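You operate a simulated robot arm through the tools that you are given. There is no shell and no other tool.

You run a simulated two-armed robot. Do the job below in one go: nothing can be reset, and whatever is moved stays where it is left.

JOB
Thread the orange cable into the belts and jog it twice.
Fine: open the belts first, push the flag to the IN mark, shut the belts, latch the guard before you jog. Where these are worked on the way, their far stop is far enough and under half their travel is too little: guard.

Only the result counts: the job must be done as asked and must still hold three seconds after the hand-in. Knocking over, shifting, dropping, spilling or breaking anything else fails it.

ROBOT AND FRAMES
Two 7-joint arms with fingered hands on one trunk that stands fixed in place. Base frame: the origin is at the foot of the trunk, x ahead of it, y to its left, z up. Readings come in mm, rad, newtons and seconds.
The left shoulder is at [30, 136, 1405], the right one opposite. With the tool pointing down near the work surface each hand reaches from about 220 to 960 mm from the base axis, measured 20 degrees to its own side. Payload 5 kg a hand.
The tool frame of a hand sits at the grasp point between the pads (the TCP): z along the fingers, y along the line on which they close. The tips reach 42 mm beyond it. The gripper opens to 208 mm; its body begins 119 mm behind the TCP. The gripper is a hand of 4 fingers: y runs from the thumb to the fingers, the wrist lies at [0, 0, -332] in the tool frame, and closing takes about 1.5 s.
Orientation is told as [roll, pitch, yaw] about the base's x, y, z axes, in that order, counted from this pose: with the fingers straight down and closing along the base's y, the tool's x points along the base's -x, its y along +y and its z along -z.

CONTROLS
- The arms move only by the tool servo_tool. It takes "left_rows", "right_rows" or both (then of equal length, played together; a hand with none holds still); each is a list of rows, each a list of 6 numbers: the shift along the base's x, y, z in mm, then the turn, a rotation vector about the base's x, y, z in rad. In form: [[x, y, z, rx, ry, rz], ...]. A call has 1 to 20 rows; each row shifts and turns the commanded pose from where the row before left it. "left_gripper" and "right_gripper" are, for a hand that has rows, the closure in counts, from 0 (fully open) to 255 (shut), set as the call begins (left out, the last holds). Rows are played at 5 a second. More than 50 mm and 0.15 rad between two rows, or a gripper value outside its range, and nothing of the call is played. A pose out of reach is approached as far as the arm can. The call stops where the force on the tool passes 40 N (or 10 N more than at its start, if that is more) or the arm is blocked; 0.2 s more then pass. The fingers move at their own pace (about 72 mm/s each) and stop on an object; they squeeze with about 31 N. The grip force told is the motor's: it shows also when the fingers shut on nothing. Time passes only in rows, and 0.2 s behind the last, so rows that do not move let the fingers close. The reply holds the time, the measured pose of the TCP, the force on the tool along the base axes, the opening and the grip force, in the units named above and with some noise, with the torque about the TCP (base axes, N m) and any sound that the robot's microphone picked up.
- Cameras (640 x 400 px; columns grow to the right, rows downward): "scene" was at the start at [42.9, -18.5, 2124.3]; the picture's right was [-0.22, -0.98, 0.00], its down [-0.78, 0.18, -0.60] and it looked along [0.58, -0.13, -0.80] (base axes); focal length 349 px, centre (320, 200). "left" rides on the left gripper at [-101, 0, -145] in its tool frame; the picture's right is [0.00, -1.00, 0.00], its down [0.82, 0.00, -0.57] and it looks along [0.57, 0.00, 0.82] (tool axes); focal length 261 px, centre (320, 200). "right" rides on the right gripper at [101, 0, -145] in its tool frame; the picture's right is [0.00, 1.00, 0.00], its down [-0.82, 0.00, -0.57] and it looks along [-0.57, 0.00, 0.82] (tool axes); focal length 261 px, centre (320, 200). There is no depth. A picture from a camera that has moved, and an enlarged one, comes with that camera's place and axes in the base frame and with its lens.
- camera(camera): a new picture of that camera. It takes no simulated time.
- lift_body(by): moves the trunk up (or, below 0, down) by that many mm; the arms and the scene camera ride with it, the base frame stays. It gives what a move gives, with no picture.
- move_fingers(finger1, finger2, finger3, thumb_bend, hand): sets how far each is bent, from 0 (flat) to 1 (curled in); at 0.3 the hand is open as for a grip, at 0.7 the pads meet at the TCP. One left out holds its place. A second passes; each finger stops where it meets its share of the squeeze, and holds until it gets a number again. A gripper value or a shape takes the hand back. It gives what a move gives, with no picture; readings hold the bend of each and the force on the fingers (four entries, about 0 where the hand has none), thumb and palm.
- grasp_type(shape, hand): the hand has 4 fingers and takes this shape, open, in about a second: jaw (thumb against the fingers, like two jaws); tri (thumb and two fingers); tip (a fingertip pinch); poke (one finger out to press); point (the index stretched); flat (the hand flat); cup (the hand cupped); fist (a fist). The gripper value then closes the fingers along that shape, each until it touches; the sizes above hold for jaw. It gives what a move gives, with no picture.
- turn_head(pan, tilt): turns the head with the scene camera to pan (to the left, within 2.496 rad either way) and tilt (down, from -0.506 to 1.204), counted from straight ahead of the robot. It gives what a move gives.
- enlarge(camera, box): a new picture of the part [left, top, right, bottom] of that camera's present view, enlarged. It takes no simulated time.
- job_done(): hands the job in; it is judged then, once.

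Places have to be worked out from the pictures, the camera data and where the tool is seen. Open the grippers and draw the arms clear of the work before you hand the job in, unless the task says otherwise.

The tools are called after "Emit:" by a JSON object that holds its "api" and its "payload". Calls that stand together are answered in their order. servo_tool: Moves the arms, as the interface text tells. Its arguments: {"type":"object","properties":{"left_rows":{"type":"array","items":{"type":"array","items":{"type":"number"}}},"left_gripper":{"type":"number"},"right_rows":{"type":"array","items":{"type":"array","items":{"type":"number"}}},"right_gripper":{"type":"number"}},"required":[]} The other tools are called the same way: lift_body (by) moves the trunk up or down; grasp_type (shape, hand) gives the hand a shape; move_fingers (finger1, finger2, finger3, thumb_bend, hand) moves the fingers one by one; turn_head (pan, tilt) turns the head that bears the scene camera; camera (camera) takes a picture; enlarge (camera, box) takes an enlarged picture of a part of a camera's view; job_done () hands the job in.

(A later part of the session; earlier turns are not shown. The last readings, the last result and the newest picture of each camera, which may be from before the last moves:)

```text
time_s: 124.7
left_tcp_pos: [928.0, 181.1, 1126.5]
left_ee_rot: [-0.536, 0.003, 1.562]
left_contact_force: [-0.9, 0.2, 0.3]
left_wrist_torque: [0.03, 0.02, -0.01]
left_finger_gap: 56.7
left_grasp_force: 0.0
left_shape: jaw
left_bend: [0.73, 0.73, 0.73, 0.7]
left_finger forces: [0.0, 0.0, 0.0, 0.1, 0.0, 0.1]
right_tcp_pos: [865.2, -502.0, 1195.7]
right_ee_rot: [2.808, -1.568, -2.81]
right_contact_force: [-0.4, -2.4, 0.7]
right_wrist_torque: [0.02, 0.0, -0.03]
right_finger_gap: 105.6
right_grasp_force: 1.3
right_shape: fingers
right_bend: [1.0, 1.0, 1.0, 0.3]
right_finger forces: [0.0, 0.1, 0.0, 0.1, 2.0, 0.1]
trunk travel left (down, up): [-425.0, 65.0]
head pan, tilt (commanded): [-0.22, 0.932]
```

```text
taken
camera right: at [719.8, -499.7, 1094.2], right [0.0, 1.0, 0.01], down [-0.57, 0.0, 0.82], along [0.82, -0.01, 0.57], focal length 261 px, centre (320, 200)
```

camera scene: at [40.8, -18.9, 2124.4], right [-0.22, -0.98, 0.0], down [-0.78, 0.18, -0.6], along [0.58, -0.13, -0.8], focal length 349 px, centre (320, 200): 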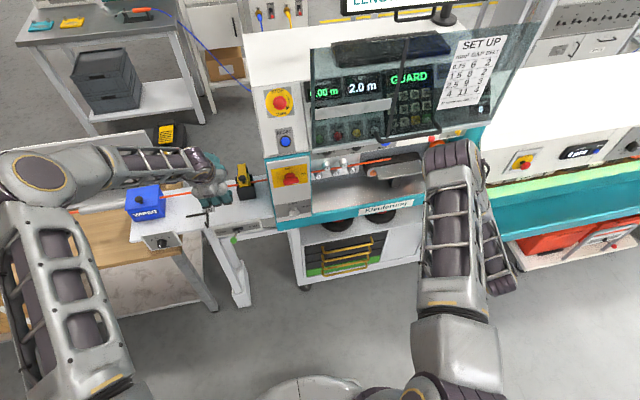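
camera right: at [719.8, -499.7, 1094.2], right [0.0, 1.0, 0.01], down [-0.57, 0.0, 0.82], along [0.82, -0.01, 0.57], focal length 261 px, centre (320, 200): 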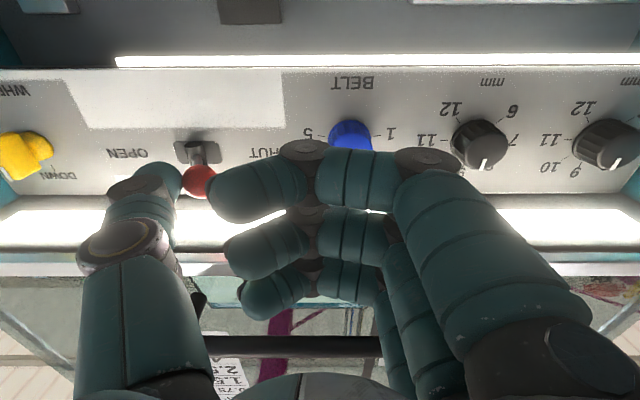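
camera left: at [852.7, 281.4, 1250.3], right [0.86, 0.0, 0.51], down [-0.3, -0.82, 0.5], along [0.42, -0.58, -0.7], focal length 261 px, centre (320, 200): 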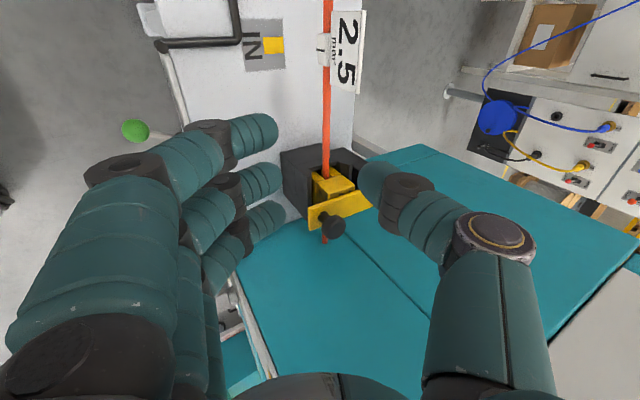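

The thumb meets the lever firmly at its SHUT stop (2 N). I withdraw the right hand and look at the belts.

Emit:
{"api": "servo_tool", "payload": {"right_rows": [[0, -6, 0, 0, 0, 0], [-30, -4, 0, 0, 0, 0], [-40, 0, 0, 0, 0, 0], [-40, 0, 0, 0, 0, 0], [-40, 0, 0, 0, 0, 0], [-40, 0, 0, 0, 0, 0], [-20, 0, 0, 0, 0, 0]]}}

Emit:
{"api": "camera", "payload": {"camera": "scene"}}

Emit:
{"api": "enlarge", "payload": {"camera": "scene", "box": [290, 120, 450, 220]}}

Emit:
{"api": "camera", "payload": {"camera": "right"}}

```text
time_s: 126.3
left_tcp_pos: [928.0, 179.7, 1126.9]
left_ee_rot: [-0.536, 0.003, 1.563]
left_contact_force: [-0.6, 0.3, 0.4]
left_wrist_torque: [0.0, 0.01, -0.01]
left_finger_gap: 57.0
left_grasp_force: 0.0
left_shape: jaw
left_bend: [0.73, 0.73, 0.73, 0.7]
left_finger forces: [0.1, 0.0, 0.1, 0.0, 0.0, 0.0]
right_tcp_pos: [654.3, -509.3, 1197.6]
right_ee_rot: [2.9, -1.566, -2.902]
right_contact_force: [0.4, -0.3, 0.7]
right_wrist_torque: [-0.01, 0.03, -0.01]
right_finger_gap: 104.8
right_grasp_force: 0.0
right_shape: fingers
right_bend: [1.0, 1.0, 1.0, 0.3]
right_finger forces: [0.0, 0.0, 0.0, 0.0, 0.0, 0.0]
trunk travel left (down, up): [-425.0, 65.0]
head pan, tilt (commanded): [-0.22, 0.932]
```

```text
taken
camera scene: at [42.8, -18.5, 2124.3], right [-0.22, -0.98, 0.0], down [-0.78, 0.18, -0.6], along [0.58, -0.13, -0.8], focal length 349 px, centre (320, 200)
```

scene: 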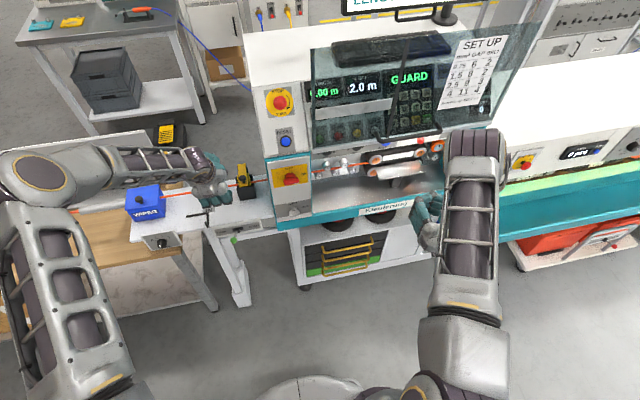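

```text
4.00 times, centred on (370, 170) of scene
camera zoom: at [42.8, -18.5, 2124.3], right [-0.22, -0.98, 0.0], down [-0.78, 0.18, -0.6], along [0.58, -0.13, -0.8], focal length 1394 px, centre (120, 320)
```

zoom: 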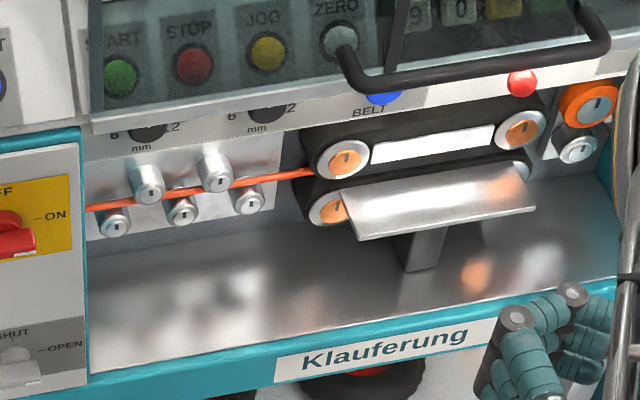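

```text
taken
camera right: at [509.2, -508.4, 1095.2], right [0.0, 1.0, 0.01], down [-0.58, 0.0, 0.82], along [0.82, -0.01, 0.58], focal length 261 px, centre (320, 200)
```

right: 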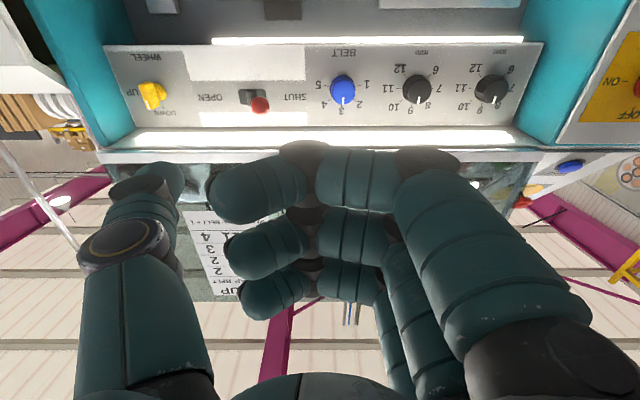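

The belts have closed on the cable. Now I set the right hand back to jaw, roll it thumb-up and raise it to the guard handle's height (z≈1307).

Emit:
{"api": "grasp_type", "payload": {"shape": "jaw", "hand": "right"}}

Emit:
{"api": "servo_tool", "payload": {"right_rows": [[0, 1, 10, -0.143, 0, 0], [0, 1, 10, -0.143, 0, 0], [0, 1, 10, -0.143, 0, 0], [0, 1, 10, -0.143, 0, 0], [0, 1, 10, -0.143, 0, 0], [0, 1, 10, -0.143, 0, 0], [0, 1, 10, -0.143, 0, 0], [0, 1, 10, -0.143, 0, 0], [0, 1, 10, -0.143, 0, 0], [0, 1, 10, -0.143, 0, 0], [0, 1, 10, -0.141, 0, 0]], "right_gripper": 110}}

Emit:
{"api": "camera", "payload": {"camera": "right"}}

Emit:
{"api": "enlarge", "payload": {"camera": "scene", "box": [330, 80, 500, 220]}}

```text
time_s: 127.2
left_tcp_pos: [927.1, 179.8, 1125.4]
left_ee_rot: [-0.536, 0.006, 1.563]
left_contact_force: [0.4, -0.2, 0.0]
left_wrist_torque: [-0.02, -0.02, -0.02]
left_finger_gap: 56.8
left_grasp_force: 0.1
left_shape: jaw
left_bend: [0.73, 0.73, 0.73, 0.7]
left_finger forces: [0.0, 0.0, 0.0, 0.0, 0.1, 0.0]
right_tcp_pos: [655.0, -511.4, 1195.4]
right_ee_rot: [2.854, -1.567, -2.857]
right_contact_force: [0.4, -0.4, -0.3]
right_wrist_torque: [-0.01, 0.02, 0.0]
right_finger_gap: 207.7
right_grasp_force: 0.0
right_shape: jaw
right_bend: [0.3, 0.3, 0.3, 0.3]
right_finger forces: [0.0, 0.0, 0.1, 0.0, 0.0, 0.0]
trunk travel left (down, up): [-425.0, 65.0]
head pan, tilt (commanded): [-0.22, 0.932]
```

```text
time_s: 129.6
left_tcp_pos: [927.8, 181.0, 1126.6]
left_ee_rot: [-0.536, 0.006, 1.561]
left_contact_force: [-0.3, 0.6, -1.3]
left_wrist_torque: [-0.02, -0.02, 0.03]
left_finger_gap: 56.7
left_grasp_force: 0.1
left_shape: jaw
left_bend: [0.73, 0.73, 0.73, 0.7]
left_finger forces: [0.0, 0.0, 0.1, 0.0, 0.1, 0.1]
right_tcp_pos: [655.9, -497.2, 1306.8]
right_ee_rot: [-1.576, 0.0, 1.574]
right_contact_force: [-0.3, -0.4, 0.1]
right_wrist_torque: [-0.01, 0.02, 0.0]
right_finger_gap: 119.2
right_grasp_force: 0.0
right_shape: jaw
right_bend: [0.72, 0.72, 0.72, 0.7]
right_finger forces: [0.0, 0.0, 0.1, 0.1, 0.0, 0.0]
trunk travel left (down, up): [-425.0, 65.0]
head pan, tilt (commanded): [-0.22, 0.932]
```

```text
taken
camera right: at [509.7, -599.4, 1305.8], right [0.0, 0.0, -1.0], down [-0.57, 0.82, 0.0], along [0.82, 0.57, 0.0], focal length 261 px, centre (320, 200)
```

right: 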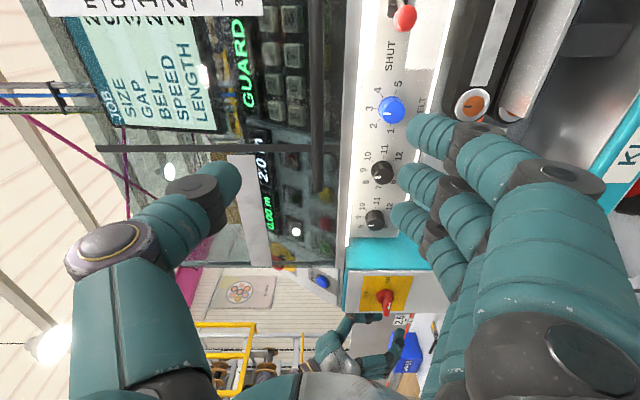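

```text
2.86 times, centred on (415, 150) of scene
camera zoom: at [42.8, -17.9, 2124.3], right [-0.22, -0.98, 0.0], down [-0.78, 0.18, -0.6], along [0.58, -0.13, -0.8], focal length 996 px, centre (49, 343)
```

zoom: 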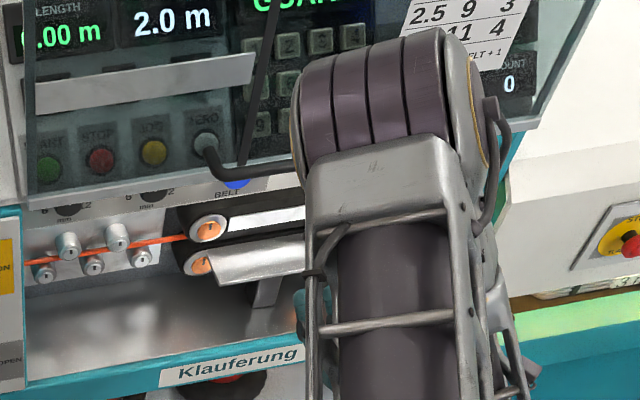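

The handle bar lies right at the hand's height (column 318). I advance to straddle it and close.

Emit:
{"api": "servo_tool", "payload": {"right_rows": [[30, 0, 0, 0, 0, 0], [30, 0, 0, 0, 0, 0], [30, 0, 0, 0, 0, 0], [25, 0, 0, 0, 0, 0], [20, 0, 0, 0, 0, 0], [12, 0, 0, 0, 0, 0], [0, 0, 0, 0, 0, 0]]}}

Emit:
{"api": "camera", "payload": {"camera": "right"}}

```text
time_s: 131.2
left_tcp_pos: [927.9, 179.7, 1126.7]
left_ee_rot: [-0.535, 0.004, 1.561]
left_contact_force: [-0.6, -0.1, 0.5]
left_wrist_torque: [-0.02, 0.01, 0.02]
left_finger_gap: 56.7
left_grasp_force: 0.0
left_shape: jaw
left_bend: [0.73, 0.73, 0.73, 0.7]
left_finger forces: [0.0, 0.0, 0.0, 0.1, 0.0, 0.0]
right_tcp_pos: [801.6, -499.2, 1306.1]
right_ee_rot: [-1.575, -0.001, 1.575]
right_contact_force: [0.9, -0.5, -0.2]
right_wrist_torque: [0.02, 0.04, -0.02]
right_finger_gap: 119.0
right_grasp_force: 0.1
right_shape: jaw
right_bend: [0.72, 0.72, 0.72, 0.7]
right_finger forces: [0.0, 0.0, 0.0, 0.0, 0.0, 0.1]
trunk travel left (down, up): [-425.0, 65.0]
head pan, tilt (commanded): [-0.22, 0.932]
```

```text
taken
camera right: at [656.5, -600.5, 1305.1], right [0.0, 0.01, -1.0], down [-0.57, 0.82, 0.0], along [0.82, 0.57, 0.01], focal length 261 px, centre (320, 200)
```

right: 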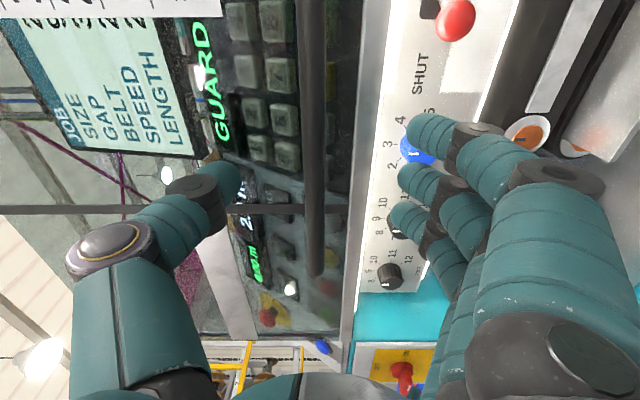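

The bar is within the grip. I close the right hand on the handle.

Emit:
{"api": "servo_tool", "payload": {"right_rows": [[2, 0, 2, 0, 0, 0], [0, 0, 1, 0, 0, 0], [0, 0, 0, 0, 0, 0], [0, 0, 0, 0, 0, 0], [0, 0, 0, 0, 0, 0], [0, 0, 0, 0, 0, 0], [0, 0, 0, 0, 0, 0]], "right_gripper": 255}}

Emit:
{"api": "camera", "payload": {"camera": "right"}}

```text
time_s: 132.8
left_tcp_pos: [927.2, 179.8, 1126.0]
left_ee_rot: [-0.535, 0.005, 1.563]
left_contact_force: [0.2, -0.3, 0.4]
left_wrist_torque: [0.0, 0.01, 0.02]
left_finger_gap: 56.9
left_grasp_force: 0.0
left_shape: jaw
left_bend: [0.73, 0.73, 0.73, 0.7]
left_finger forces: [0.0, 0.1, 0.0, 0.0, 0.0, 0.0]
right_tcp_pos: [805.8, -498.4, 1307.8]
right_ee_rot: [-1.572, -0.002, 1.577]
right_contact_force: [5.3, 0.2, -0.1]
right_wrist_torque: [-0.02, 0.04, -0.01]
right_finger_gap: 7.7
right_grasp_force: 31.7
right_shape: jaw
right_bend: [0.7, 0.69, 0.69, 0.7]
right_finger forces: [8.2, 8.2, 8.3, 0.0, 26.7, 0.0]
trunk travel left (down, up): [-425.0, 65.0]
head pan, tilt (commanded): [-0.22, 0.932]
```

```text
taken
camera right: at [659.9, -600.4, 1307.4], right [0.0, 0.01, -1.0], down [-0.58, 0.82, 0.0], along [0.82, 0.58, 0.01], focal length 261 px, centre (320, 200)
```

right: 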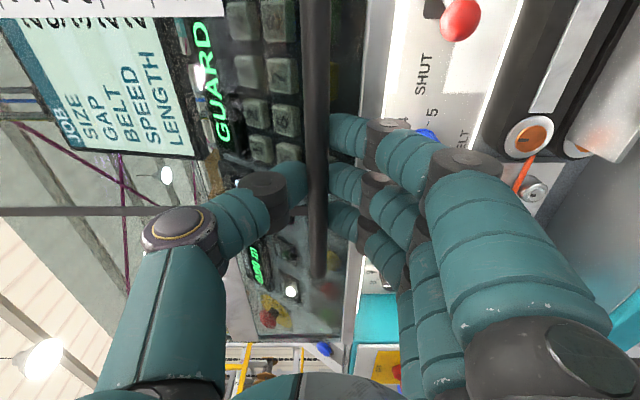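

Grip is good again. I lower the guard, first 300 mm in 15 mm rows.

Emit:
{"api": "servo_tool", "payload": {"right_rows": [[-1, 0, -8, 0, 0, 0], [-1, 0, -12, 0, 0, 0], [0, 0, -15, 0, 0, 0], [0, 0, -15, 0, 0, 0], [0, 0, -15, 0, 0, 0], [0, 0, -15, 0, 0, 0], [0, 0, -15, 0, 0, 0], [0, 0, -15, 0, 0, 0], [0, 0, -15, 0, 0, 0], [0, 0, -15, 0, 0, 0], [0, 0, -15, 0, 0, 0], [0, 0, -15, 0, 0, 0], [0, 0, -15, 0, 0, 0], [0, 0, -15, 0, 0, 0], [0, 0, -15, 0, 0, 0], [0, 0, -15, 0, 0, 0], [0, 0, -15, 0, 0, 0], [0, 0, -15, 0, 0, 0], [0, 0, -15, 0, 0, 0], [0, 0, -15, 0, 0, 0]]}}

Emit:
{"api": "camera", "payload": {"camera": "scene"}}

```text
time_s: 137.0
left_tcp_pos: [929.2, 180.7, 1124.7]
left_ee_rot: [-0.534, 0.005, 1.562]
left_contact_force: [0.4, -0.6, -0.1]
left_wrist_torque: [0.07, 0.04, 0.04]
left_finger_gap: 56.6
left_grasp_force: 0.0
left_shape: jaw
left_bend: [0.73, 0.73, 0.73, 0.7]
left_finger forces: [0.1, 0.1, 0.0, 0.0, 0.0, 0.1]
right_tcp_pos: [802.6, -498.3, 1015.6]
right_ee_rot: [-1.571, -0.003, 1.576]
right_contact_force: [27.9, -1.3, 2.5]
right_wrist_torque: [-0.03, -0.01, -0.04]
right_finger_gap: 6.5
right_grasp_force: 30.7
right_shape: jaw
right_bend: [0.7, 0.7, 0.7, 0.7]
right_finger forces: [9.2, 9.3, 9.2, 0.0, 27.2, 0.0]
trunk travel left (down, up): [-425.0, 65.0]
head pan, tilt (commanded): [-0.22, 0.932]
```

```text
taken
camera scene: at [46.9, -18.9, 2124.1], right [-0.22, -0.98, 0.0], down [-0.78, 0.18, -0.59], along [0.58, -0.13, -0.8], focal length 349 px, centre (320, 200)
```

scene: 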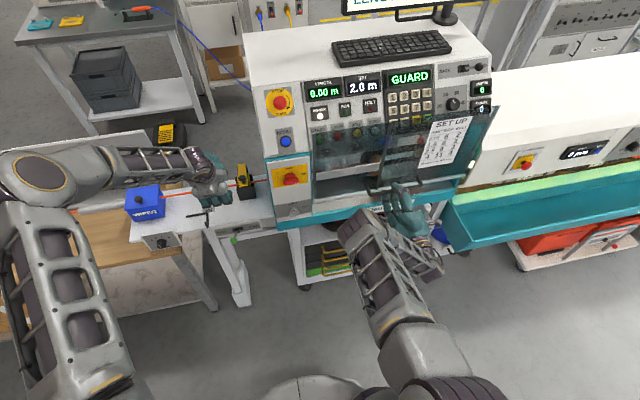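

The guard follows nicely; x-force of 28 N shows I'm pulling outward a little, so I ease +x and lower the remaining ~90 mm, slower near the bottom.

Emit:
{"api": "servo_tool", "payload": {"right_rows": [[2, 0, -8, 0, 0, 0], [2, 0, -10, 0, 0, 0], [0, 0, -10, 0, 0, 0], [0, 0, -10, 0, 0, 0], [0, 0, -10, 0, 0, 0], [0, 0, -10, 0, 0, 0], [0, 0, -10, 0, 0, 0], [0, 0, -8, 0, 0, 0], [0, 0, -6, 0, 0, 0], [0, 0, -4, 0, 0, 0], [0, 0, -3, 0, 0, 0], [0, 0, -3, 0, 0, 0], [0, 0, -2, 0, 0, 0]]}}

Emit:
{"api": "camera", "payload": {"camera": "scene"}}

Emit:
{"api": "enlarge", "payload": {"camera": "scene", "box": [270, 60, 490, 230]}}

```text
time_s: 139.8
left_tcp_pos: [926.6, 181.2, 1126.4]
left_ee_rot: [-0.535, 0.005, 1.561]
left_contact_force: [0.1, 0.0, -0.3]
left_wrist_torque: [0.03, 0.01, 0.01]
left_finger_gap: 56.8
left_grasp_force: 0.1
left_shape: jaw
left_bend: [0.73, 0.73, 0.73, 0.7]
left_finger forces: [0.1, 0.1, 0.0, 0.0, 0.0, 0.0]
right_tcp_pos: [805.2, -498.4, 923.9]
right_ee_rot: [-1.573, -0.001, 1.575]
right_contact_force: [-3.8, -0.4, 0.5]
right_wrist_torque: [0.0, 0.0, 0.01]
right_finger_gap: 7.0
right_grasp_force: 31.1
right_shape: jaw
right_bend: [0.7, 0.7, 0.7, 0.71]
right_finger forces: [8.6, 8.5, 8.5, 0.1, 28.6, 0.0]
trunk travel left (down, up): [-425.0, 65.0]
head pan, tilt (commanded): [-0.22, 0.932]
```

```text
taken
camera scene: at [42.5, -18.2, 2124.3], right [-0.22, -0.98, 0.0], down [-0.78, 0.18, -0.6], along [0.58, -0.13, -0.8], focal length 349 px, centre (320, 200)
```

scene: 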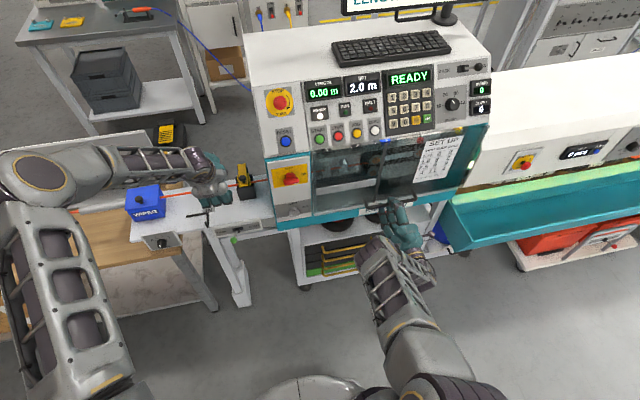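

```text
2.35 times, centred on (380, 145) of scene
camera zoom: at [42.5, -18.2, 2124.3], right [-0.22, -0.98, 0.0], down [-0.78, 0.18, -0.6], along [0.58, -0.13, -0.8], focal length 820 px, centre (179, 329)
```

zoom: 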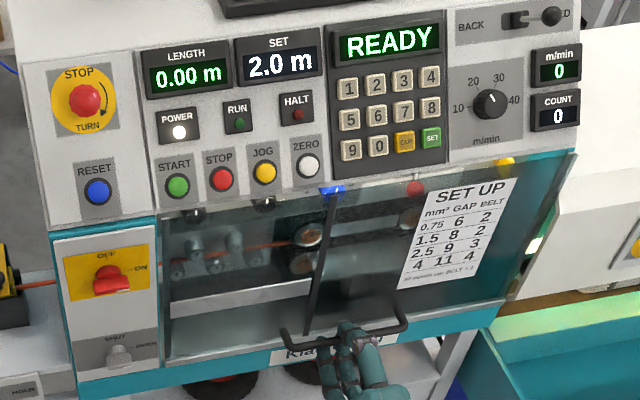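

The display reads READY again. I press down a few millimetres more in 1 mm rows to be sure the guard is fully at its bottom stop.

Emit:
{"api": "servo_tool", "payload": {"right_rows": [[0, 0, -1, 0, 0, 0], [0, 0, -1, 0, 0, 0], [0, 0, -1, 0, 0, 0], [0, 0, -1, 0, 0, 0], [0, 0, -1, 0, 0, 0], [0, 0, -1, 0, 0, 0]]}}

```text
time_s: 141.2
left_tcp_pos: [925.7, 181.3, 1128.2]
left_ee_rot: [-0.537, 0.005, 1.563]
left_contact_force: [0.5, 0.6, -0.8]
left_wrist_torque: [-0.02, -0.02, 0.02]
left_finger_gap: 56.8
left_grasp_force: 0.0
left_shape: jaw
left_bend: [0.73, 0.73, 0.73, 0.7]
left_finger forces: [0.1, 0.0, 0.1, 0.0, 0.0, 0.0]
right_tcp_pos: [806.0, -500.0, 921.4]
right_ee_rot: [-1.577, 0.0, 1.572]
right_contact_force: [-3.9, -3.4, 16.9]
right_wrist_torque: [0.04, -0.39, -0.05]
right_finger_gap: 7.5
right_grasp_force: 30.9
right_shape: jaw
right_bend: [0.7, 0.7, 0.7, 0.71]
right_finger forces: [6.8, 6.8, 6.8, 0.0, 32.5, 0.0]
trunk travel left (down, up): [-425.0, 65.0]
head pan, tilt (commanded): [-0.22, 0.932]
```

The bottom stop answers with 17 N. I open the right hand and draw it straight back from the handle.

Emit:
{"api": "servo_tool", "payload": {"right_rows": [[0, 0, 0, 0, 0, 0], [0, 0, 0, 0, 0, 0], [0, 0, 1, 0, 0, 0], [0, 0, 1, 0, 0, 0], [0, 0, 1, 0, 0, 0], [-20, 0, 1, 0, 0, 0], [-30, 0, 0, 0, 0, 0], [-40, 0, 0, 0, 0, 0], [-40, 0, 0, 0, 0, 0], [-20, -20, 0, 0, 0, 0]], "right_gripper": 110}}

Emit:
{"api": "camera", "payload": {"camera": "scene"}}

Emit:
{"api": "enlarge", "payload": {"camera": "scene", "box": [270, 110, 490, 240]}}

```text
time_s: 143.4
left_tcp_pos: [927.2, 180.9, 1127.6]
left_ee_rot: [-0.539, 0.003, 1.563]
left_contact_force: [0.8, -1.2, 0.1]
left_wrist_torque: [0.09, 0.04, 0.06]
left_finger_gap: 56.7
left_grasp_force: 0.0
left_shape: jaw
left_bend: [0.73, 0.73, 0.73, 0.7]
left_finger forces: [0.0, 0.0, 0.0, 0.0, 0.0, 0.1]
right_tcp_pos: [655.7, -518.8, 921.5]
right_ee_rot: [-1.574, -0.003, 1.575]
right_contact_force: [0.2, -0.5, 0.8]
right_wrist_torque: [-0.01, 0.0, 0.03]
right_finger_gap: 118.0
right_grasp_force: 0.1
right_shape: jaw
right_bend: [0.72, 0.72, 0.72, 0.7]
right_finger forces: [0.0, 0.0, 0.0, 0.0, 0.0, 0.0]
trunk travel left (down, up): [-425.0, 65.0]
head pan, tilt (commanded): [-0.22, 0.932]
```

```text
taken
camera scene: at [42.8, -20.1, 2124.2], right [-0.22, -0.98, 0.0], down [-0.78, 0.18, -0.6], along [0.58, -0.13, -0.8], focal length 349 px, centre (320, 200)
```

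scene: 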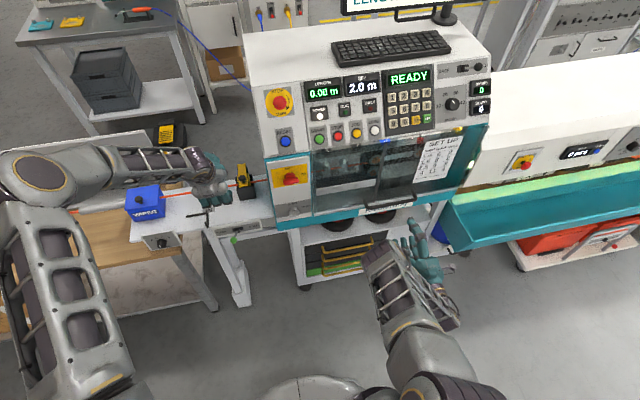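

```text
2.91 times, centred on (380, 175) of scene
camera zoom: at [42.8, -20.1, 2124.2], right [-0.22, -0.98, 0.0], down [-0.78, 0.18, -0.6], along [0.58, -0.13, -0.8], focal length 1014 px, centre (146, 273)
```

zoom: 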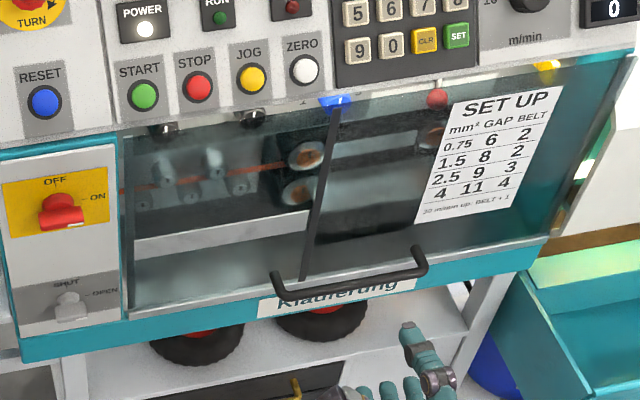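

The guard is shut and READY is shown. Now the latch: I will turn the silver knob back to SHUT with the right thumb as a forward peg lifting the right end of its blade, so I unroll the right hand on the way to the left.

Emit:
{"api": "servo_tool", "payload": {"right_rows": [[0, 29, 2, 0.143, 0, 0], [0, 29, 2, 0.143, 0, 0], [0, 29, 2, 0.143, 0, 0], [0, 29, 2, 0.143, 0, 0], [0, 29, 2, 0.143, 0, 0], [0, 29, 2, 0.143, 0, 0], [0, 29, 2, 0.143, 0, 0], [0, 29, 2, 0.143, 0, 0], [0, 29, 2, 0.143, 0, 0], [0, 29, 2, 0.143, 0, 0], [0, 29, 2, 0.141, 0, 0]]}}

Emit:
{"api": "move_fingers", "payload": {"hand": "right", "finger1": 1.0, "finger2": 1.0, "finger3": 1.0, "thumb_bend": 0.3}}

Emit:
{"api": "camera", "payload": {"camera": "right"}}

Emit:
{"api": "camera", "payload": {"camera": "scene"}}

```text
time_s: 145.8
left_tcp_pos: [926.9, 180.9, 1125.3]
left_ee_rot: [-0.537, 0.006, 1.562]
left_contact_force: [-1.1, 0.5, -0.4]
left_wrist_torque: [-0.02, 0.0, -0.01]
left_finger_gap: 56.9
left_grasp_force: 0.1
left_shape: jaw
left_bend: [0.73, 0.73, 0.73, 0.7]
left_finger forces: [0.0, 0.0, 0.0, 0.0, 0.0, 0.0]
right_tcp_pos: [655.7, -200.6, 945.4]
right_ee_rot: [2.512, -1.567, -2.515]
right_contact_force: [0.5, -0.7, 0.2]
right_wrist_torque: [0.02, -0.02, -0.04]
right_finger_gap: 118.0
right_grasp_force: 0.1
right_shape: jaw
right_bend: [0.72, 0.72, 0.72, 0.7]
right_finger forces: [0.0, 0.0, 0.0, 0.1, 0.1, 0.0]
trunk travel left (down, up): [-425.0, 65.0]
head pan, tilt (commanded): [-0.22, 0.932]
```

```text
time_s: 146.8
left_tcp_pos: [927.3, 179.9, 1125.6]
left_ee_rot: [-0.534, 0.005, 1.563]
left_contact_force: [-0.2, -0.2, 0.7]
left_wrist_torque: [0.04, -0.01, 0.03]
left_finger_gap: 56.6
left_grasp_force: 0.1
left_shape: jaw
left_bend: [0.73, 0.73, 0.73, 0.7]
left_finger forces: [0.0, 0.0, 0.0, 0.0, 0.0, 0.0]
right_tcp_pos: [655.9, -199.9, 944.7]
right_ee_rot: [2.843, -1.567, -2.847]
right_contact_force: [0.8, -0.2, 0.6]
right_wrist_torque: [0.0, -0.01, -0.01]
right_finger_gap: 104.1
right_grasp_force: 0.1
right_shape: fingers
right_bend: [1.0, 1.0, 1.0, 0.3]
right_finger forces: [0.1, 0.0, 0.0, 0.0, 0.0, 0.0]
trunk travel left (down, up): [-425.0, 65.0]
head pan, tilt (commanded): [-0.22, 0.932]
```

```text
taken
camera right: at [510.5, -199.3, 843.5], right [0.0, 1.0, 0.01], down [-0.57, 0.0, 0.82], along [0.82, -0.01, 0.57], focal length 261 px, centre (320, 200)
```

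right: 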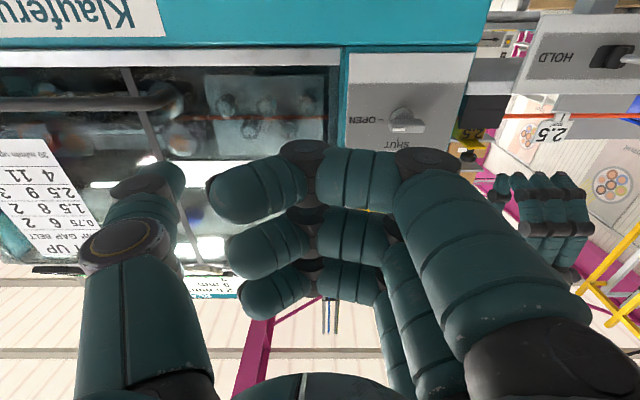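

```text
taken
camera scene: at [43.0, -18.2, 2124.3], right [-0.22, -0.98, 0.0], down [-0.78, 0.18, -0.6], along [0.58, -0.13, -0.8], focal length 349 px, centre (320, 200)
```

scene: 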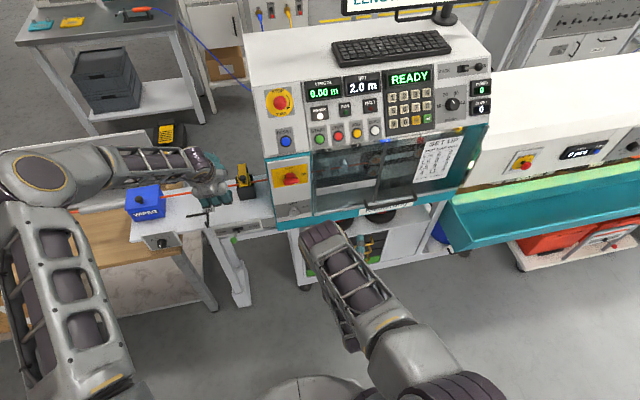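

The knob is visible from the right camera; I enlarge it to fix its place before approaching.

Emit:
{"api": "enlarge", "payload": {"camera": "right", "box": [340, 60, 480, 160]}}

Emit:
{"api": "enlarge", "payload": {"camera": "scene", "box": [270, 180, 330, 230]}}

```text
4.00 times, centred on (410, 110) of right
camera zoom: at [510.5, -199.3, 843.5], right [0.0, 1.0, 0.01], down [-0.57, 0.0, 0.82], along [0.82, -0.01, 0.57], focal length 1043 px, centre (-40, 560)
```

zoom: 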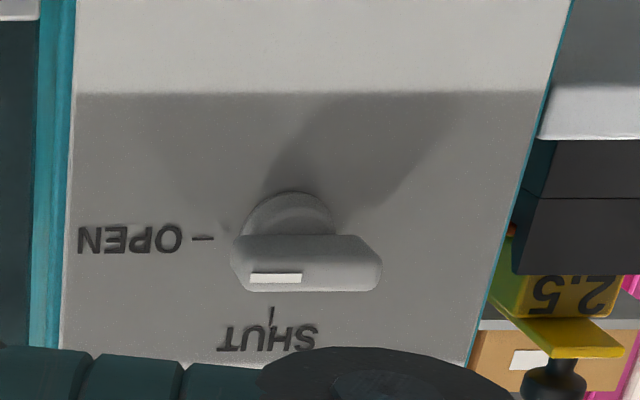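

```text
8.00 times, centred on (300, 205) of scene
camera zoom: at [43.0, -18.2, 2124.3], right [-0.22, -0.98, 0.0], down [-0.78, 0.18, -0.6], along [0.58, -0.13, -0.8], focal length 2789 px, centre (480, 160)
```

zoom: 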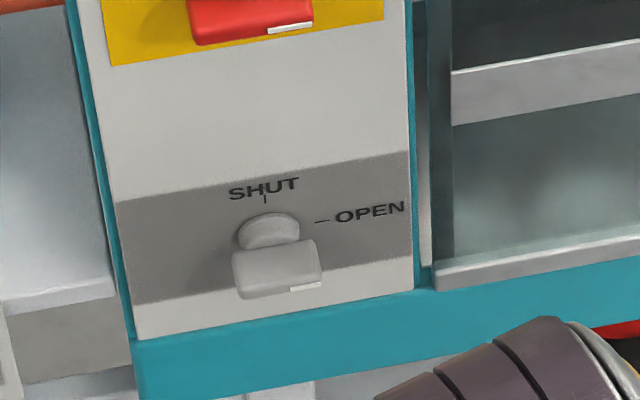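

From two views the knob's blade centre is at about [839, -91, 960], on a panel plane at x≈867. I bring the right hand so its thumb peg will sit just below the blade's right end, stopping first at x≈770 to check.

Emit:
{"api": "servo_tool", "payload": {"right_rows": [[10, 36, -3, 0, 0, 0], [10, 36, -3, 0, 0, 0], [10, 36, -3, 0, 0, 0], [10, 36, -3, 0, 0, 0], [15, 37, -2, 0, 0, 0], [15, 37, -2, 0, 0, 0], [20, 0, 0, 0, 0, 0], [20, 0, 0, 0, 0, 0], [0, 0, 0, 0, 0, 0]]}}

Emit:
{"api": "camera", "payload": {"camera": "right"}}

Emit:
{"api": "enlarge", "payload": {"camera": "scene", "box": [250, 170, 350, 250]}}

```text
time_s: 148.8
left_tcp_pos: [926.8, 180.9, 1125.3]
left_ee_rot: [-0.537, 0.006, 1.561]
left_contact_force: [-0.8, -0.3, 0.5]
left_wrist_torque: [0.0, -0.01, -0.03]
left_finger_gap: 56.7
left_grasp_force: 0.0
left_shape: jaw
left_bend: [0.73, 0.73, 0.73, 0.7]
left_finger forces: [0.0, 0.0, 0.1, 0.0, 0.1, 0.0]
right_tcp_pos: [765.5, 17.8, 929.3]
right_ee_rot: [2.87, -1.568, -2.874]
right_contact_force: [-0.3, -0.1, -0.4]
right_wrist_torque: [-0.02, -0.01, 0.03]
right_finger_gap: 104.9
right_grasp_force: 0.1
right_shape: fingers
right_bend: [1.0, 1.0, 1.0, 0.3]
right_finger forces: [0.0, 0.0, 0.0, 0.1, 0.1, 0.0]
trunk travel left (down, up): [-425.0, 65.0]
head pan, tilt (commanded): [-0.22, 0.932]
```

```text
taken
camera right: at [620.4, 19.4, 827.2], right [0.0, 1.0, 0.01], down [-0.57, 0.0, 0.82], along [0.82, -0.01, 0.57], focal length 261 px, centre (320, 200)
```

right: 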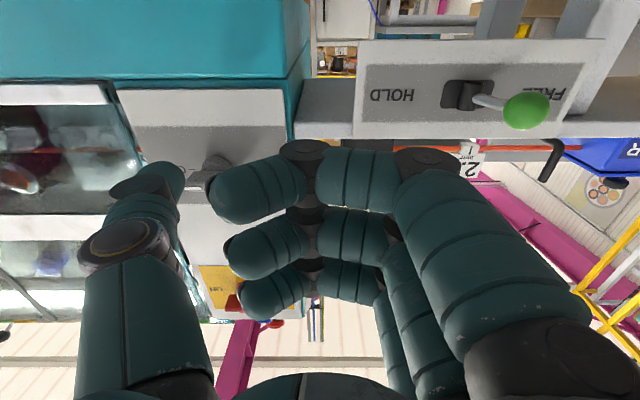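

```text
5.00 times, centred on (300, 210) of scene
camera zoom: at [42.6, -18.3, 2124.3], right [-0.22, -0.98, 0.0], down [-0.78, 0.18, -0.6], along [0.58, -0.13, -0.8], focal length 1743 px, centre (420, 150)
```

zoom: 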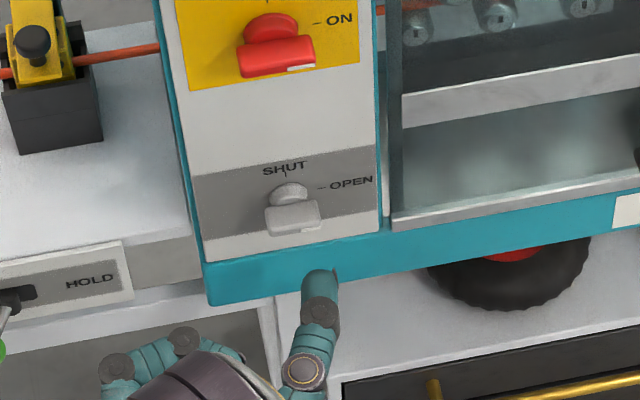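

The thumb tip is at about [801, -104, 933], just below and in line with the blade's right end. I shift 5 mm to -y and advance 50 mm beneath it.

Emit:
{"api": "servo_tool", "payload": {"right_rows": [[10, -5, 0, 0, 0, 0], [14, 0, 0, 0, 0, 0], [14, 0, 0, 0, 0, 0], [12, 0, 0, 0, 0, 0], [0, 0, 0, 0, 0, 0]]}}

Emit:
{"api": "enlarge", "payload": {"camera": "scene", "box": [260, 180, 340, 240]}}

Emit:
{"api": "enlarge", "payload": {"camera": "right", "box": [80, 80, 320, 240]}}

```text
time_s: 150.0
left_tcp_pos: [927.9, 180.8, 1126.9]
left_ee_rot: [-0.538, 0.006, 1.564]
left_contact_force: [-0.1, -0.4, -0.4]
left_wrist_torque: [0.02, -0.03, 0.0]
left_finger_gap: 56.6
left_grasp_force: 0.1
left_shape: jaw
left_bend: [0.73, 0.73, 0.73, 0.7]
left_finger forces: [0.1, 0.0, 0.1, 0.0, 0.0, 0.0]
right_tcp_pos: [815.4, 14.0, 928.8]
right_ee_rot: [2.873, -1.567, -2.876]
right_contact_force: [0.2, 0.1, 0.4]
right_wrist_torque: [0.0, 0.05, -0.03]
right_finger_gap: 104.8
right_grasp_force: 0.0
right_shape: fingers
right_bend: [1.0, 1.0, 1.0, 0.3]
right_finger forces: [0.1, 0.0, 0.0, 0.0, 0.1, 0.0]
trunk travel left (down, up): [-425.0, 65.0]
head pan, tilt (commanded): [-0.22, 0.932]
```

```text
6.67 times, centred on (300, 210) of scene
camera zoom: at [42.9, -18.0, 2124.3], right [-0.22, -0.98, 0.0], down [-0.78, 0.18, -0.6], along [0.58, -0.13, -0.8], focal length 2324 px, centre (453, 133)
```

zoom: 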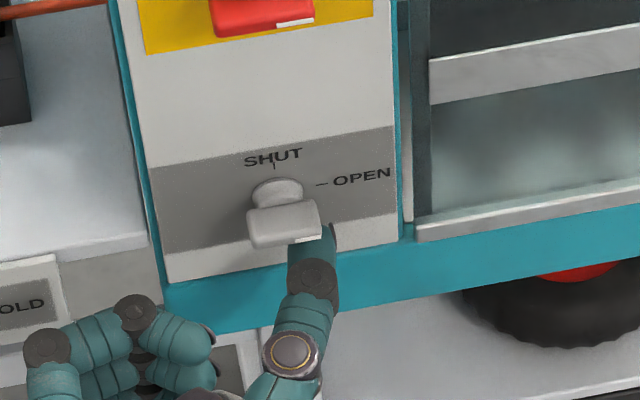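

```text
2.50 times, centred on (200, 160) of right
camera zoom: at [670.9, 14.5, 827.3], right [0.0, 1.0, 0.01], down [-0.57, 0.0, 0.82], along [0.82, -0.01, 0.57], focal length 652 px, centre (620, 300)
```

zoom: 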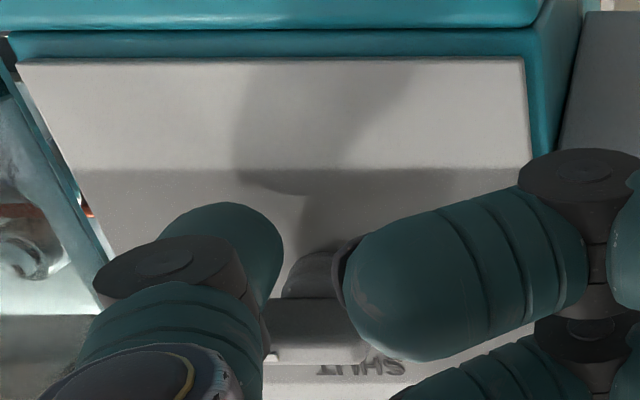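

The thumb peg is under the blade's right end. I push it up along the turning arc in 2 mm rows.

Emit:
{"api": "servo_tool", "payload": {"right_rows": [[0, 0, 2, 0, 0, 0], [0, 0, 2, 0, 0, 0], [0, 0, 2, 0, 0, 0], [0, 0, 2, 0, 0, 0], [0, -1, 2, 0, 0, 0], [0, -1, 2, 0, 0, 0], [0, -1, 2, 0, 0, 0], [0, -1, 2, 0, 0, 0], [0, -1, 2, 0, 0, 0], [0, -0.5, 2, 0, 0, 0], [0, 0, 2, 0, 0, 0], [0, 0, 2, 0, 0, 0], [0, 0, 2, 0, 0, 0], [0, 0.5, 2, 0, 0, 0], [0, 1, 2, 0, 0, 0], [0, 1, 2, 0, 0, 0], [0, 1, 2, 0, 0, 0], [0, 1, 2, 0, 0, 0], [0, 1, 2, 0, 0, 0], [0, 1, 2, 0, 0, 0]]}}

Emit:
{"api": "enlarge", "payload": {"camera": "scene", "box": [260, 180, 340, 240]}}

```text
time_s: 154.2
left_tcp_pos: [927.6, 179.5, 1126.3]
left_ee_rot: [-0.536, 0.005, 1.561]
left_contact_force: [0.7, 0.4, -0.5]
left_wrist_torque: [-0.03, -0.04, -0.01]
left_finger_gap: 56.4
left_grasp_force: 0.0
left_shape: jaw
left_bend: [0.73, 0.73, 0.73, 0.7]
left_finger forces: [0.0, 0.1, 0.0, 0.0, 0.1, 0.0]
right_tcp_pos: [815.9, 13.6, 968.7]
right_ee_rot: [2.692, -1.566, -2.696]
right_contact_force: [-0.9, -7.6, -4.9]
right_wrist_torque: [0.52, 0.09, -0.2]
right_finger_gap: 107.2
right_grasp_force: 3.2
right_shape: fingers
right_bend: [1.0, 1.0, 1.0, 0.28]
right_finger forces: [0.0, 0.1, 0.0, 0.1, 7.1, 0.1]
trunk travel left (down, up): [-425.0, 65.0]
head pan, tilt (commanded): [-0.22, 0.932]
```

```text
6.67 times, centred on (300, 210) of scene
camera zoom: at [43.5, -19.0, 2124.2], right [-0.22, -0.98, 0.0], down [-0.78, 0.18, -0.6], along [0.58, -0.13, -0.8], focal length 2324 px, centre (453, 133)
```

zoom: 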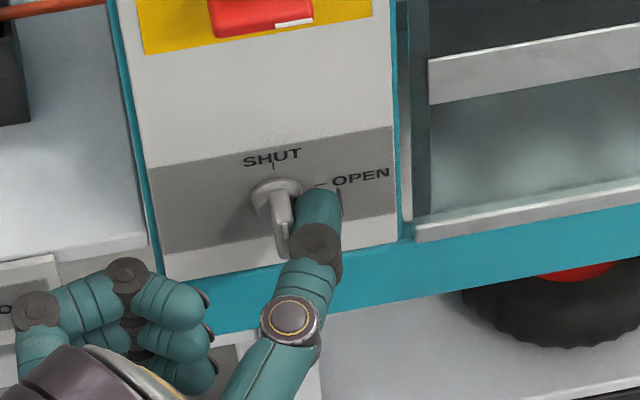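

The knob's blade is upright again, with the thumb still lightly against it. I press a little more towards +y to seat it at the SHUT stop.

Emit:
{"api": "servo_tool", "payload": {"right_rows": [[0, 1, 1, 0, 0, 0], [0, 1, 1, 0, 0, 0], [0, 1, 1, 0, 0, 0], [0, 1, 0, 0, 0, 0], [0, 1, 0, 0, 0, 0]]}}

Emit:
{"api": "enlarge", "payload": {"camera": "scene", "box": [260, 180, 340, 240]}}

```text
time_s: 155.4
left_tcp_pos: [928.1, 179.9, 1125.9]
left_ee_rot: [-0.537, 0.004, 1.561]
left_contact_force: [-0.8, -0.1, 0.1]
left_wrist_torque: [0.02, -0.01, 0.0]
left_finger_gap: 56.8
left_grasp_force: 0.1
left_shape: jaw
left_bend: [0.73, 0.73, 0.73, 0.7]
left_finger forces: [0.0, 0.1, 0.1, 0.0, 0.0, 0.0]
right_tcp_pos: [816.6, 17.4, 971.5]
right_ee_rot: [2.642, -1.567, -2.648]
right_contact_force: [2.1, -13.5, -5.2]
right_wrist_torque: [0.71, 0.08, 0.14]
right_finger_gap: 109.1
right_grasp_force: 6.6
right_shape: fingers
right_bend: [1.0, 1.0, 1.0, 0.27]
right_finger forces: [0.0, 0.1, 0.1, 0.0, 12.4, 0.0]
trunk travel left (down, up): [-425.0, 65.0]
head pan, tilt (commanded): [-0.22, 0.932]
```

```text
6.67 times, centred on (300, 210) of scene
camera zoom: at [44.0, -19.8, 2124.2], right [-0.22, -0.98, 0.0], down [-0.78, 0.18, -0.6], along [0.58, -0.13, -0.8], focal length 2324 px, centre (453, 133)
```

zoom: 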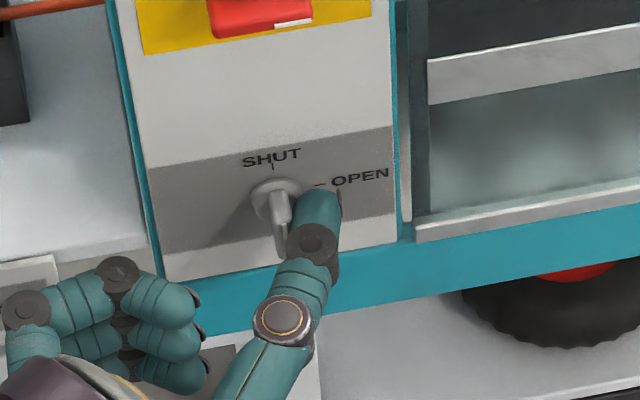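

The force rises without further turning, so the knob is at its SHUT stop. I back the thumb off to -y, then draw the hand back and check the latch.

Emit:
{"api": "servo_tool", "payload": {"right_rows": [[0, -6, 0, 0, 0, 0], [0, -8, 0, 0, 0, 0], [-20, -4, 0, 0, 0, 0], [-35, 0, 0, 0, 0, 0], [-40, 0, 0, 0, 0, 0], [-35, -30, 0, 0, 0, 0], [0, -40, 10, 0, 0, 0], [0, -40, 10, 0, 0, 0]]}}

Emit:
{"api": "enlarge", "payload": {"camera": "scene", "box": [260, 180, 340, 240]}}

Emit:
{"api": "enlarge", "payload": {"camera": "scene", "box": [260, 60, 490, 230]}}

Emit:
{"api": "camera", "payload": {"camera": "scene"}}

```text
time_s: 157.2
left_tcp_pos: [926.6, 179.2, 1126.6]
left_ee_rot: [-0.539, 0.003, 1.562]
left_contact_force: [-0.2, -1.2, -0.4]
left_wrist_torque: [0.08, 0.02, 0.07]
left_finger_gap: 57.1
left_grasp_force: 0.0
left_shape: jaw
left_bend: [0.73, 0.73, 0.73, 0.7]
left_finger forces: [0.0, 0.1, 0.1, 0.0, 0.0, 0.0]
right_tcp_pos: [686.8, -109.7, 993.2]
right_ee_rot: [2.636, -1.566, -2.637]
right_contact_force: [0.0, -0.5, 0.1]
right_wrist_torque: [-0.02, 0.01, 0.04]
right_finger_gap: 104.6
right_grasp_force: 0.0
right_shape: fingers
right_bend: [1.0, 1.0, 1.0, 0.3]
right_finger forces: [0.1, 0.0, 0.1, 0.1, 0.0, 0.0]
trunk travel left (down, up): [-425.0, 65.0]
head pan, tilt (commanded): [-0.22, 0.932]
```

```text
6.67 times, centred on (300, 210) of scene
camera zoom: at [42.7, -19.5, 2124.3], right [-0.22, -0.98, 0.0], down [-0.78, 0.18, -0.6], along [0.58, -0.13, -0.8], focal length 2324 px, centre (453, 133)
```

zoom: 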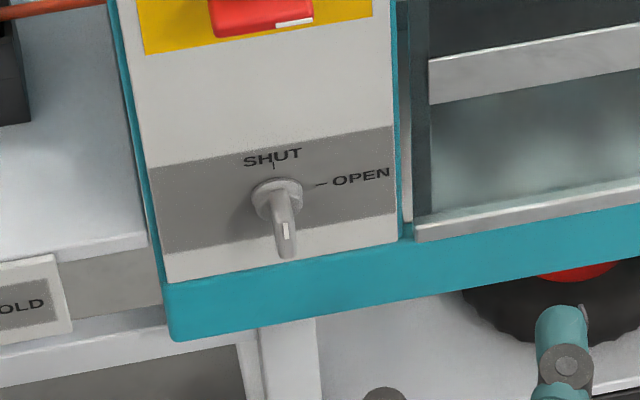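

```text
2.35 times, centred on (375, 145) of scene
camera zoom: at [42.7, -19.5, 2124.3], right [-0.22, -0.98, 0.0], down [-0.78, 0.18, -0.6], along [0.58, -0.13, -0.8], focal length 820 px, centre (191, 329)
```

zoom: 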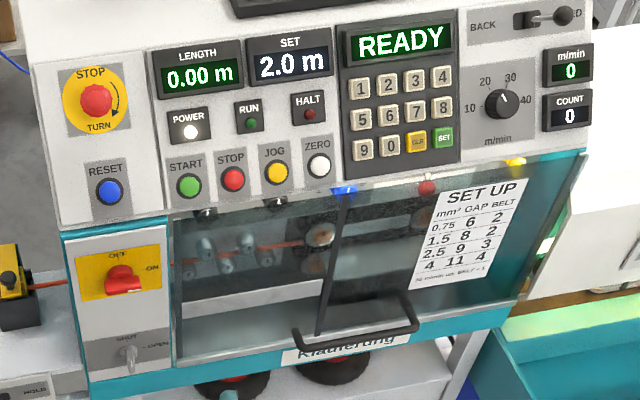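

```text
taken
camera scene: at [42.7, -19.5, 2124.3], right [-0.22, -0.98, 0.0], down [-0.78, 0.18, -0.6], along [0.58, -0.13, -0.8], focal length 349 px, centre (320, 200)
```

scene: 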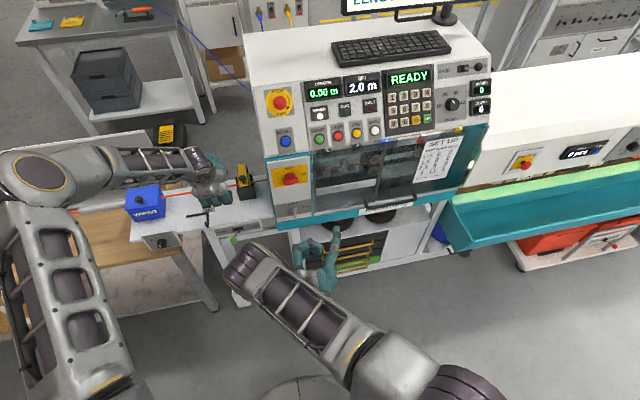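

The latch knob shows SHUT as at the start and the machine shows READY. Before jogging, I retract the left hand from above the cable, and bring the right hand by way of the right side up in front of the panel, tilting it to the panel's slope.

Emit:
{"api": "servo_tool", "payload": {"left_rows": [[-20, 0, 15, 0, 0, 0], [-30, 5, 10, 0, 0, 0], [-30, 10, 5, 0, 0, 0], [-30, 15, 0, 0, 0, 0], [-25, 20, 0, 0, 0, 0], [-20, 25, 0, 0, 0, 0], [0, 30, 0, 0, 0, 0], [0, 30, 0, 0, 0, 0]], "right_rows": [[8, -42, 1, 0, 0, 0], [8, -42, 1, 0, 0, 0], [8, -42, 1, 0, 0, 0], [8, -42, 1, 0, 0, 0], [8, -42, 1, 0, 0, 0], [8, -42, 1, 0, 0, 0], [8, -42, 1, 0, 0, 0], [8, -42, 1, 0, 0, 0]]}}

Emit:
{"api": "servo_tool", "payload": {"right_rows": [[6, 0, 38, 0, 0.06, 0], [6, 0, 38, 0, 0.06, 0], [6, 0, 38, 0, 0.06, 0], [6, 0, 38, 0, 0.06, 0], [6, 0, 38, 0, 0.06, 0], [6, 0, 38, 0, 0.06, 0], [6, 0, 38, 0, 0.06, 0], [6, 0, 38, 0, 0.06, 0], [6, 0, 36, 0, 0.06, 0]]}}

Emit:
{"api": "camera", "payload": {"camera": "scene"}}

Emit:
{"api": "camera", "payload": {"camera": "right"}}

```text
time_s: 159.0
left_tcp_pos: [772.3, 313.4, 1159.4]
left_ee_rot: [-0.537, 0.006, 1.562]
left_contact_force: [0.3, -2.1, 0.8]
left_wrist_torque: [0.2, 0.08, 0.13]
left_finger_gap: 56.8
left_grasp_force: 0.2
left_shape: jaw
left_bend: [0.73, 0.73, 0.73, 0.7]
left_finger forces: [0.0, 0.0, 0.1, 0.1, 0.0, 0.0]
right_tcp_pos: [750.5, -444.7, 999.7]
right_ee_rot: [2.692, -1.567, -2.694]
right_contact_force: [0.3, 1.0, -1.4]
right_wrist_torque: [0.0, -0.02, -0.04]
right_finger_gap: 104.6
right_grasp_force: 0.0
right_shape: fingers
right_bend: [1.0, 1.0, 1.0, 0.3]
right_finger forces: [0.0, 0.1, 0.1, 0.0, 0.0, 0.0]
trunk travel left (down, up): [-425.0, 65.0]
head pan, tilt (commanded): [-0.22, 0.932]
```

```text
time_s: 161.0
left_tcp_pos: [772.0, 315.7, 1159.3]
left_ee_rot: [-0.539, 0.007, 1.562]
left_contact_force: [-0.4, -0.2, 0.4]
left_wrist_torque: [-0.01, -0.04, 0.02]
left_finger_gap: 56.6
left_grasp_force: 0.2
left_shape: jaw
left_bend: [0.73, 0.73, 0.73, 0.7]
left_finger forces: [0.0, 0.1, 0.0, 0.0, 0.0, 0.0]
right_tcp_pos: [802.0, -444.6, 1341.6]
right_ee_rot: [-0.004, -1.033, -0.003]
right_contact_force: [-1.4, 0.4, -0.3]
right_wrist_torque: [0.0, -0.11, -0.05]
right_finger_gap: 104.9
right_grasp_force: 0.1
right_shape: fingers
right_bend: [1.0, 1.0, 1.0, 0.3]
right_finger forces: [0.1, 0.0, 0.1, 0.0, 0.0, 0.0]
trunk travel left (down, up): [-425.0, 65.0]
head pan, tilt (commanded): [-0.22, 0.932]
```

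```text
taken
camera scene: at [40.4, -18.1, 2124.3], right [-0.22, -0.98, 0.0], down [-0.78, 0.18, -0.6], along [0.58, -0.13, -0.8], focal length 349 px, centre (320, 200)
```

scene: 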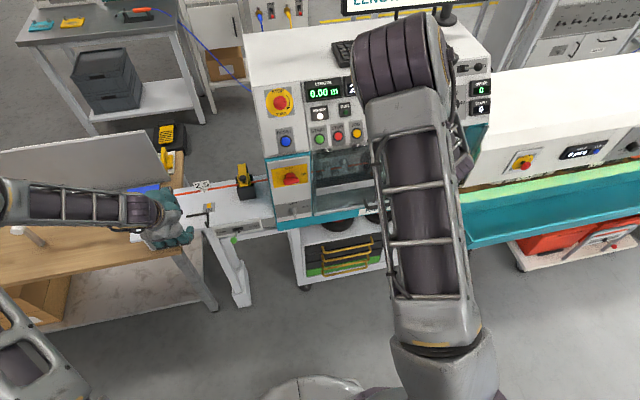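

```text
taken
camera right: at [625.4, -443.6, 1328.6], right [0.01, 1.0, 0.0], down [-0.07, 0.0, 1.0], along [1.0, -0.01, 0.07], focal length 261 px, centre (320, 200)
```

right: 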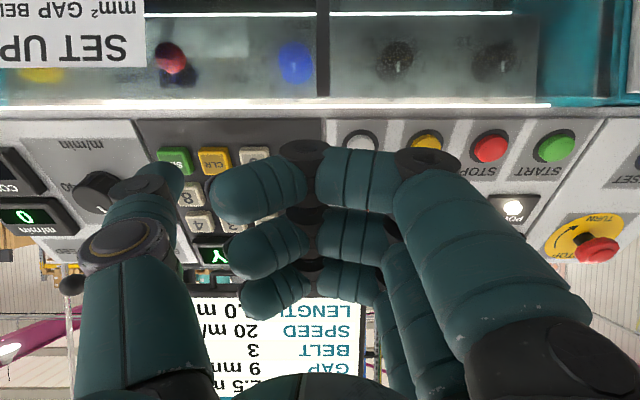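

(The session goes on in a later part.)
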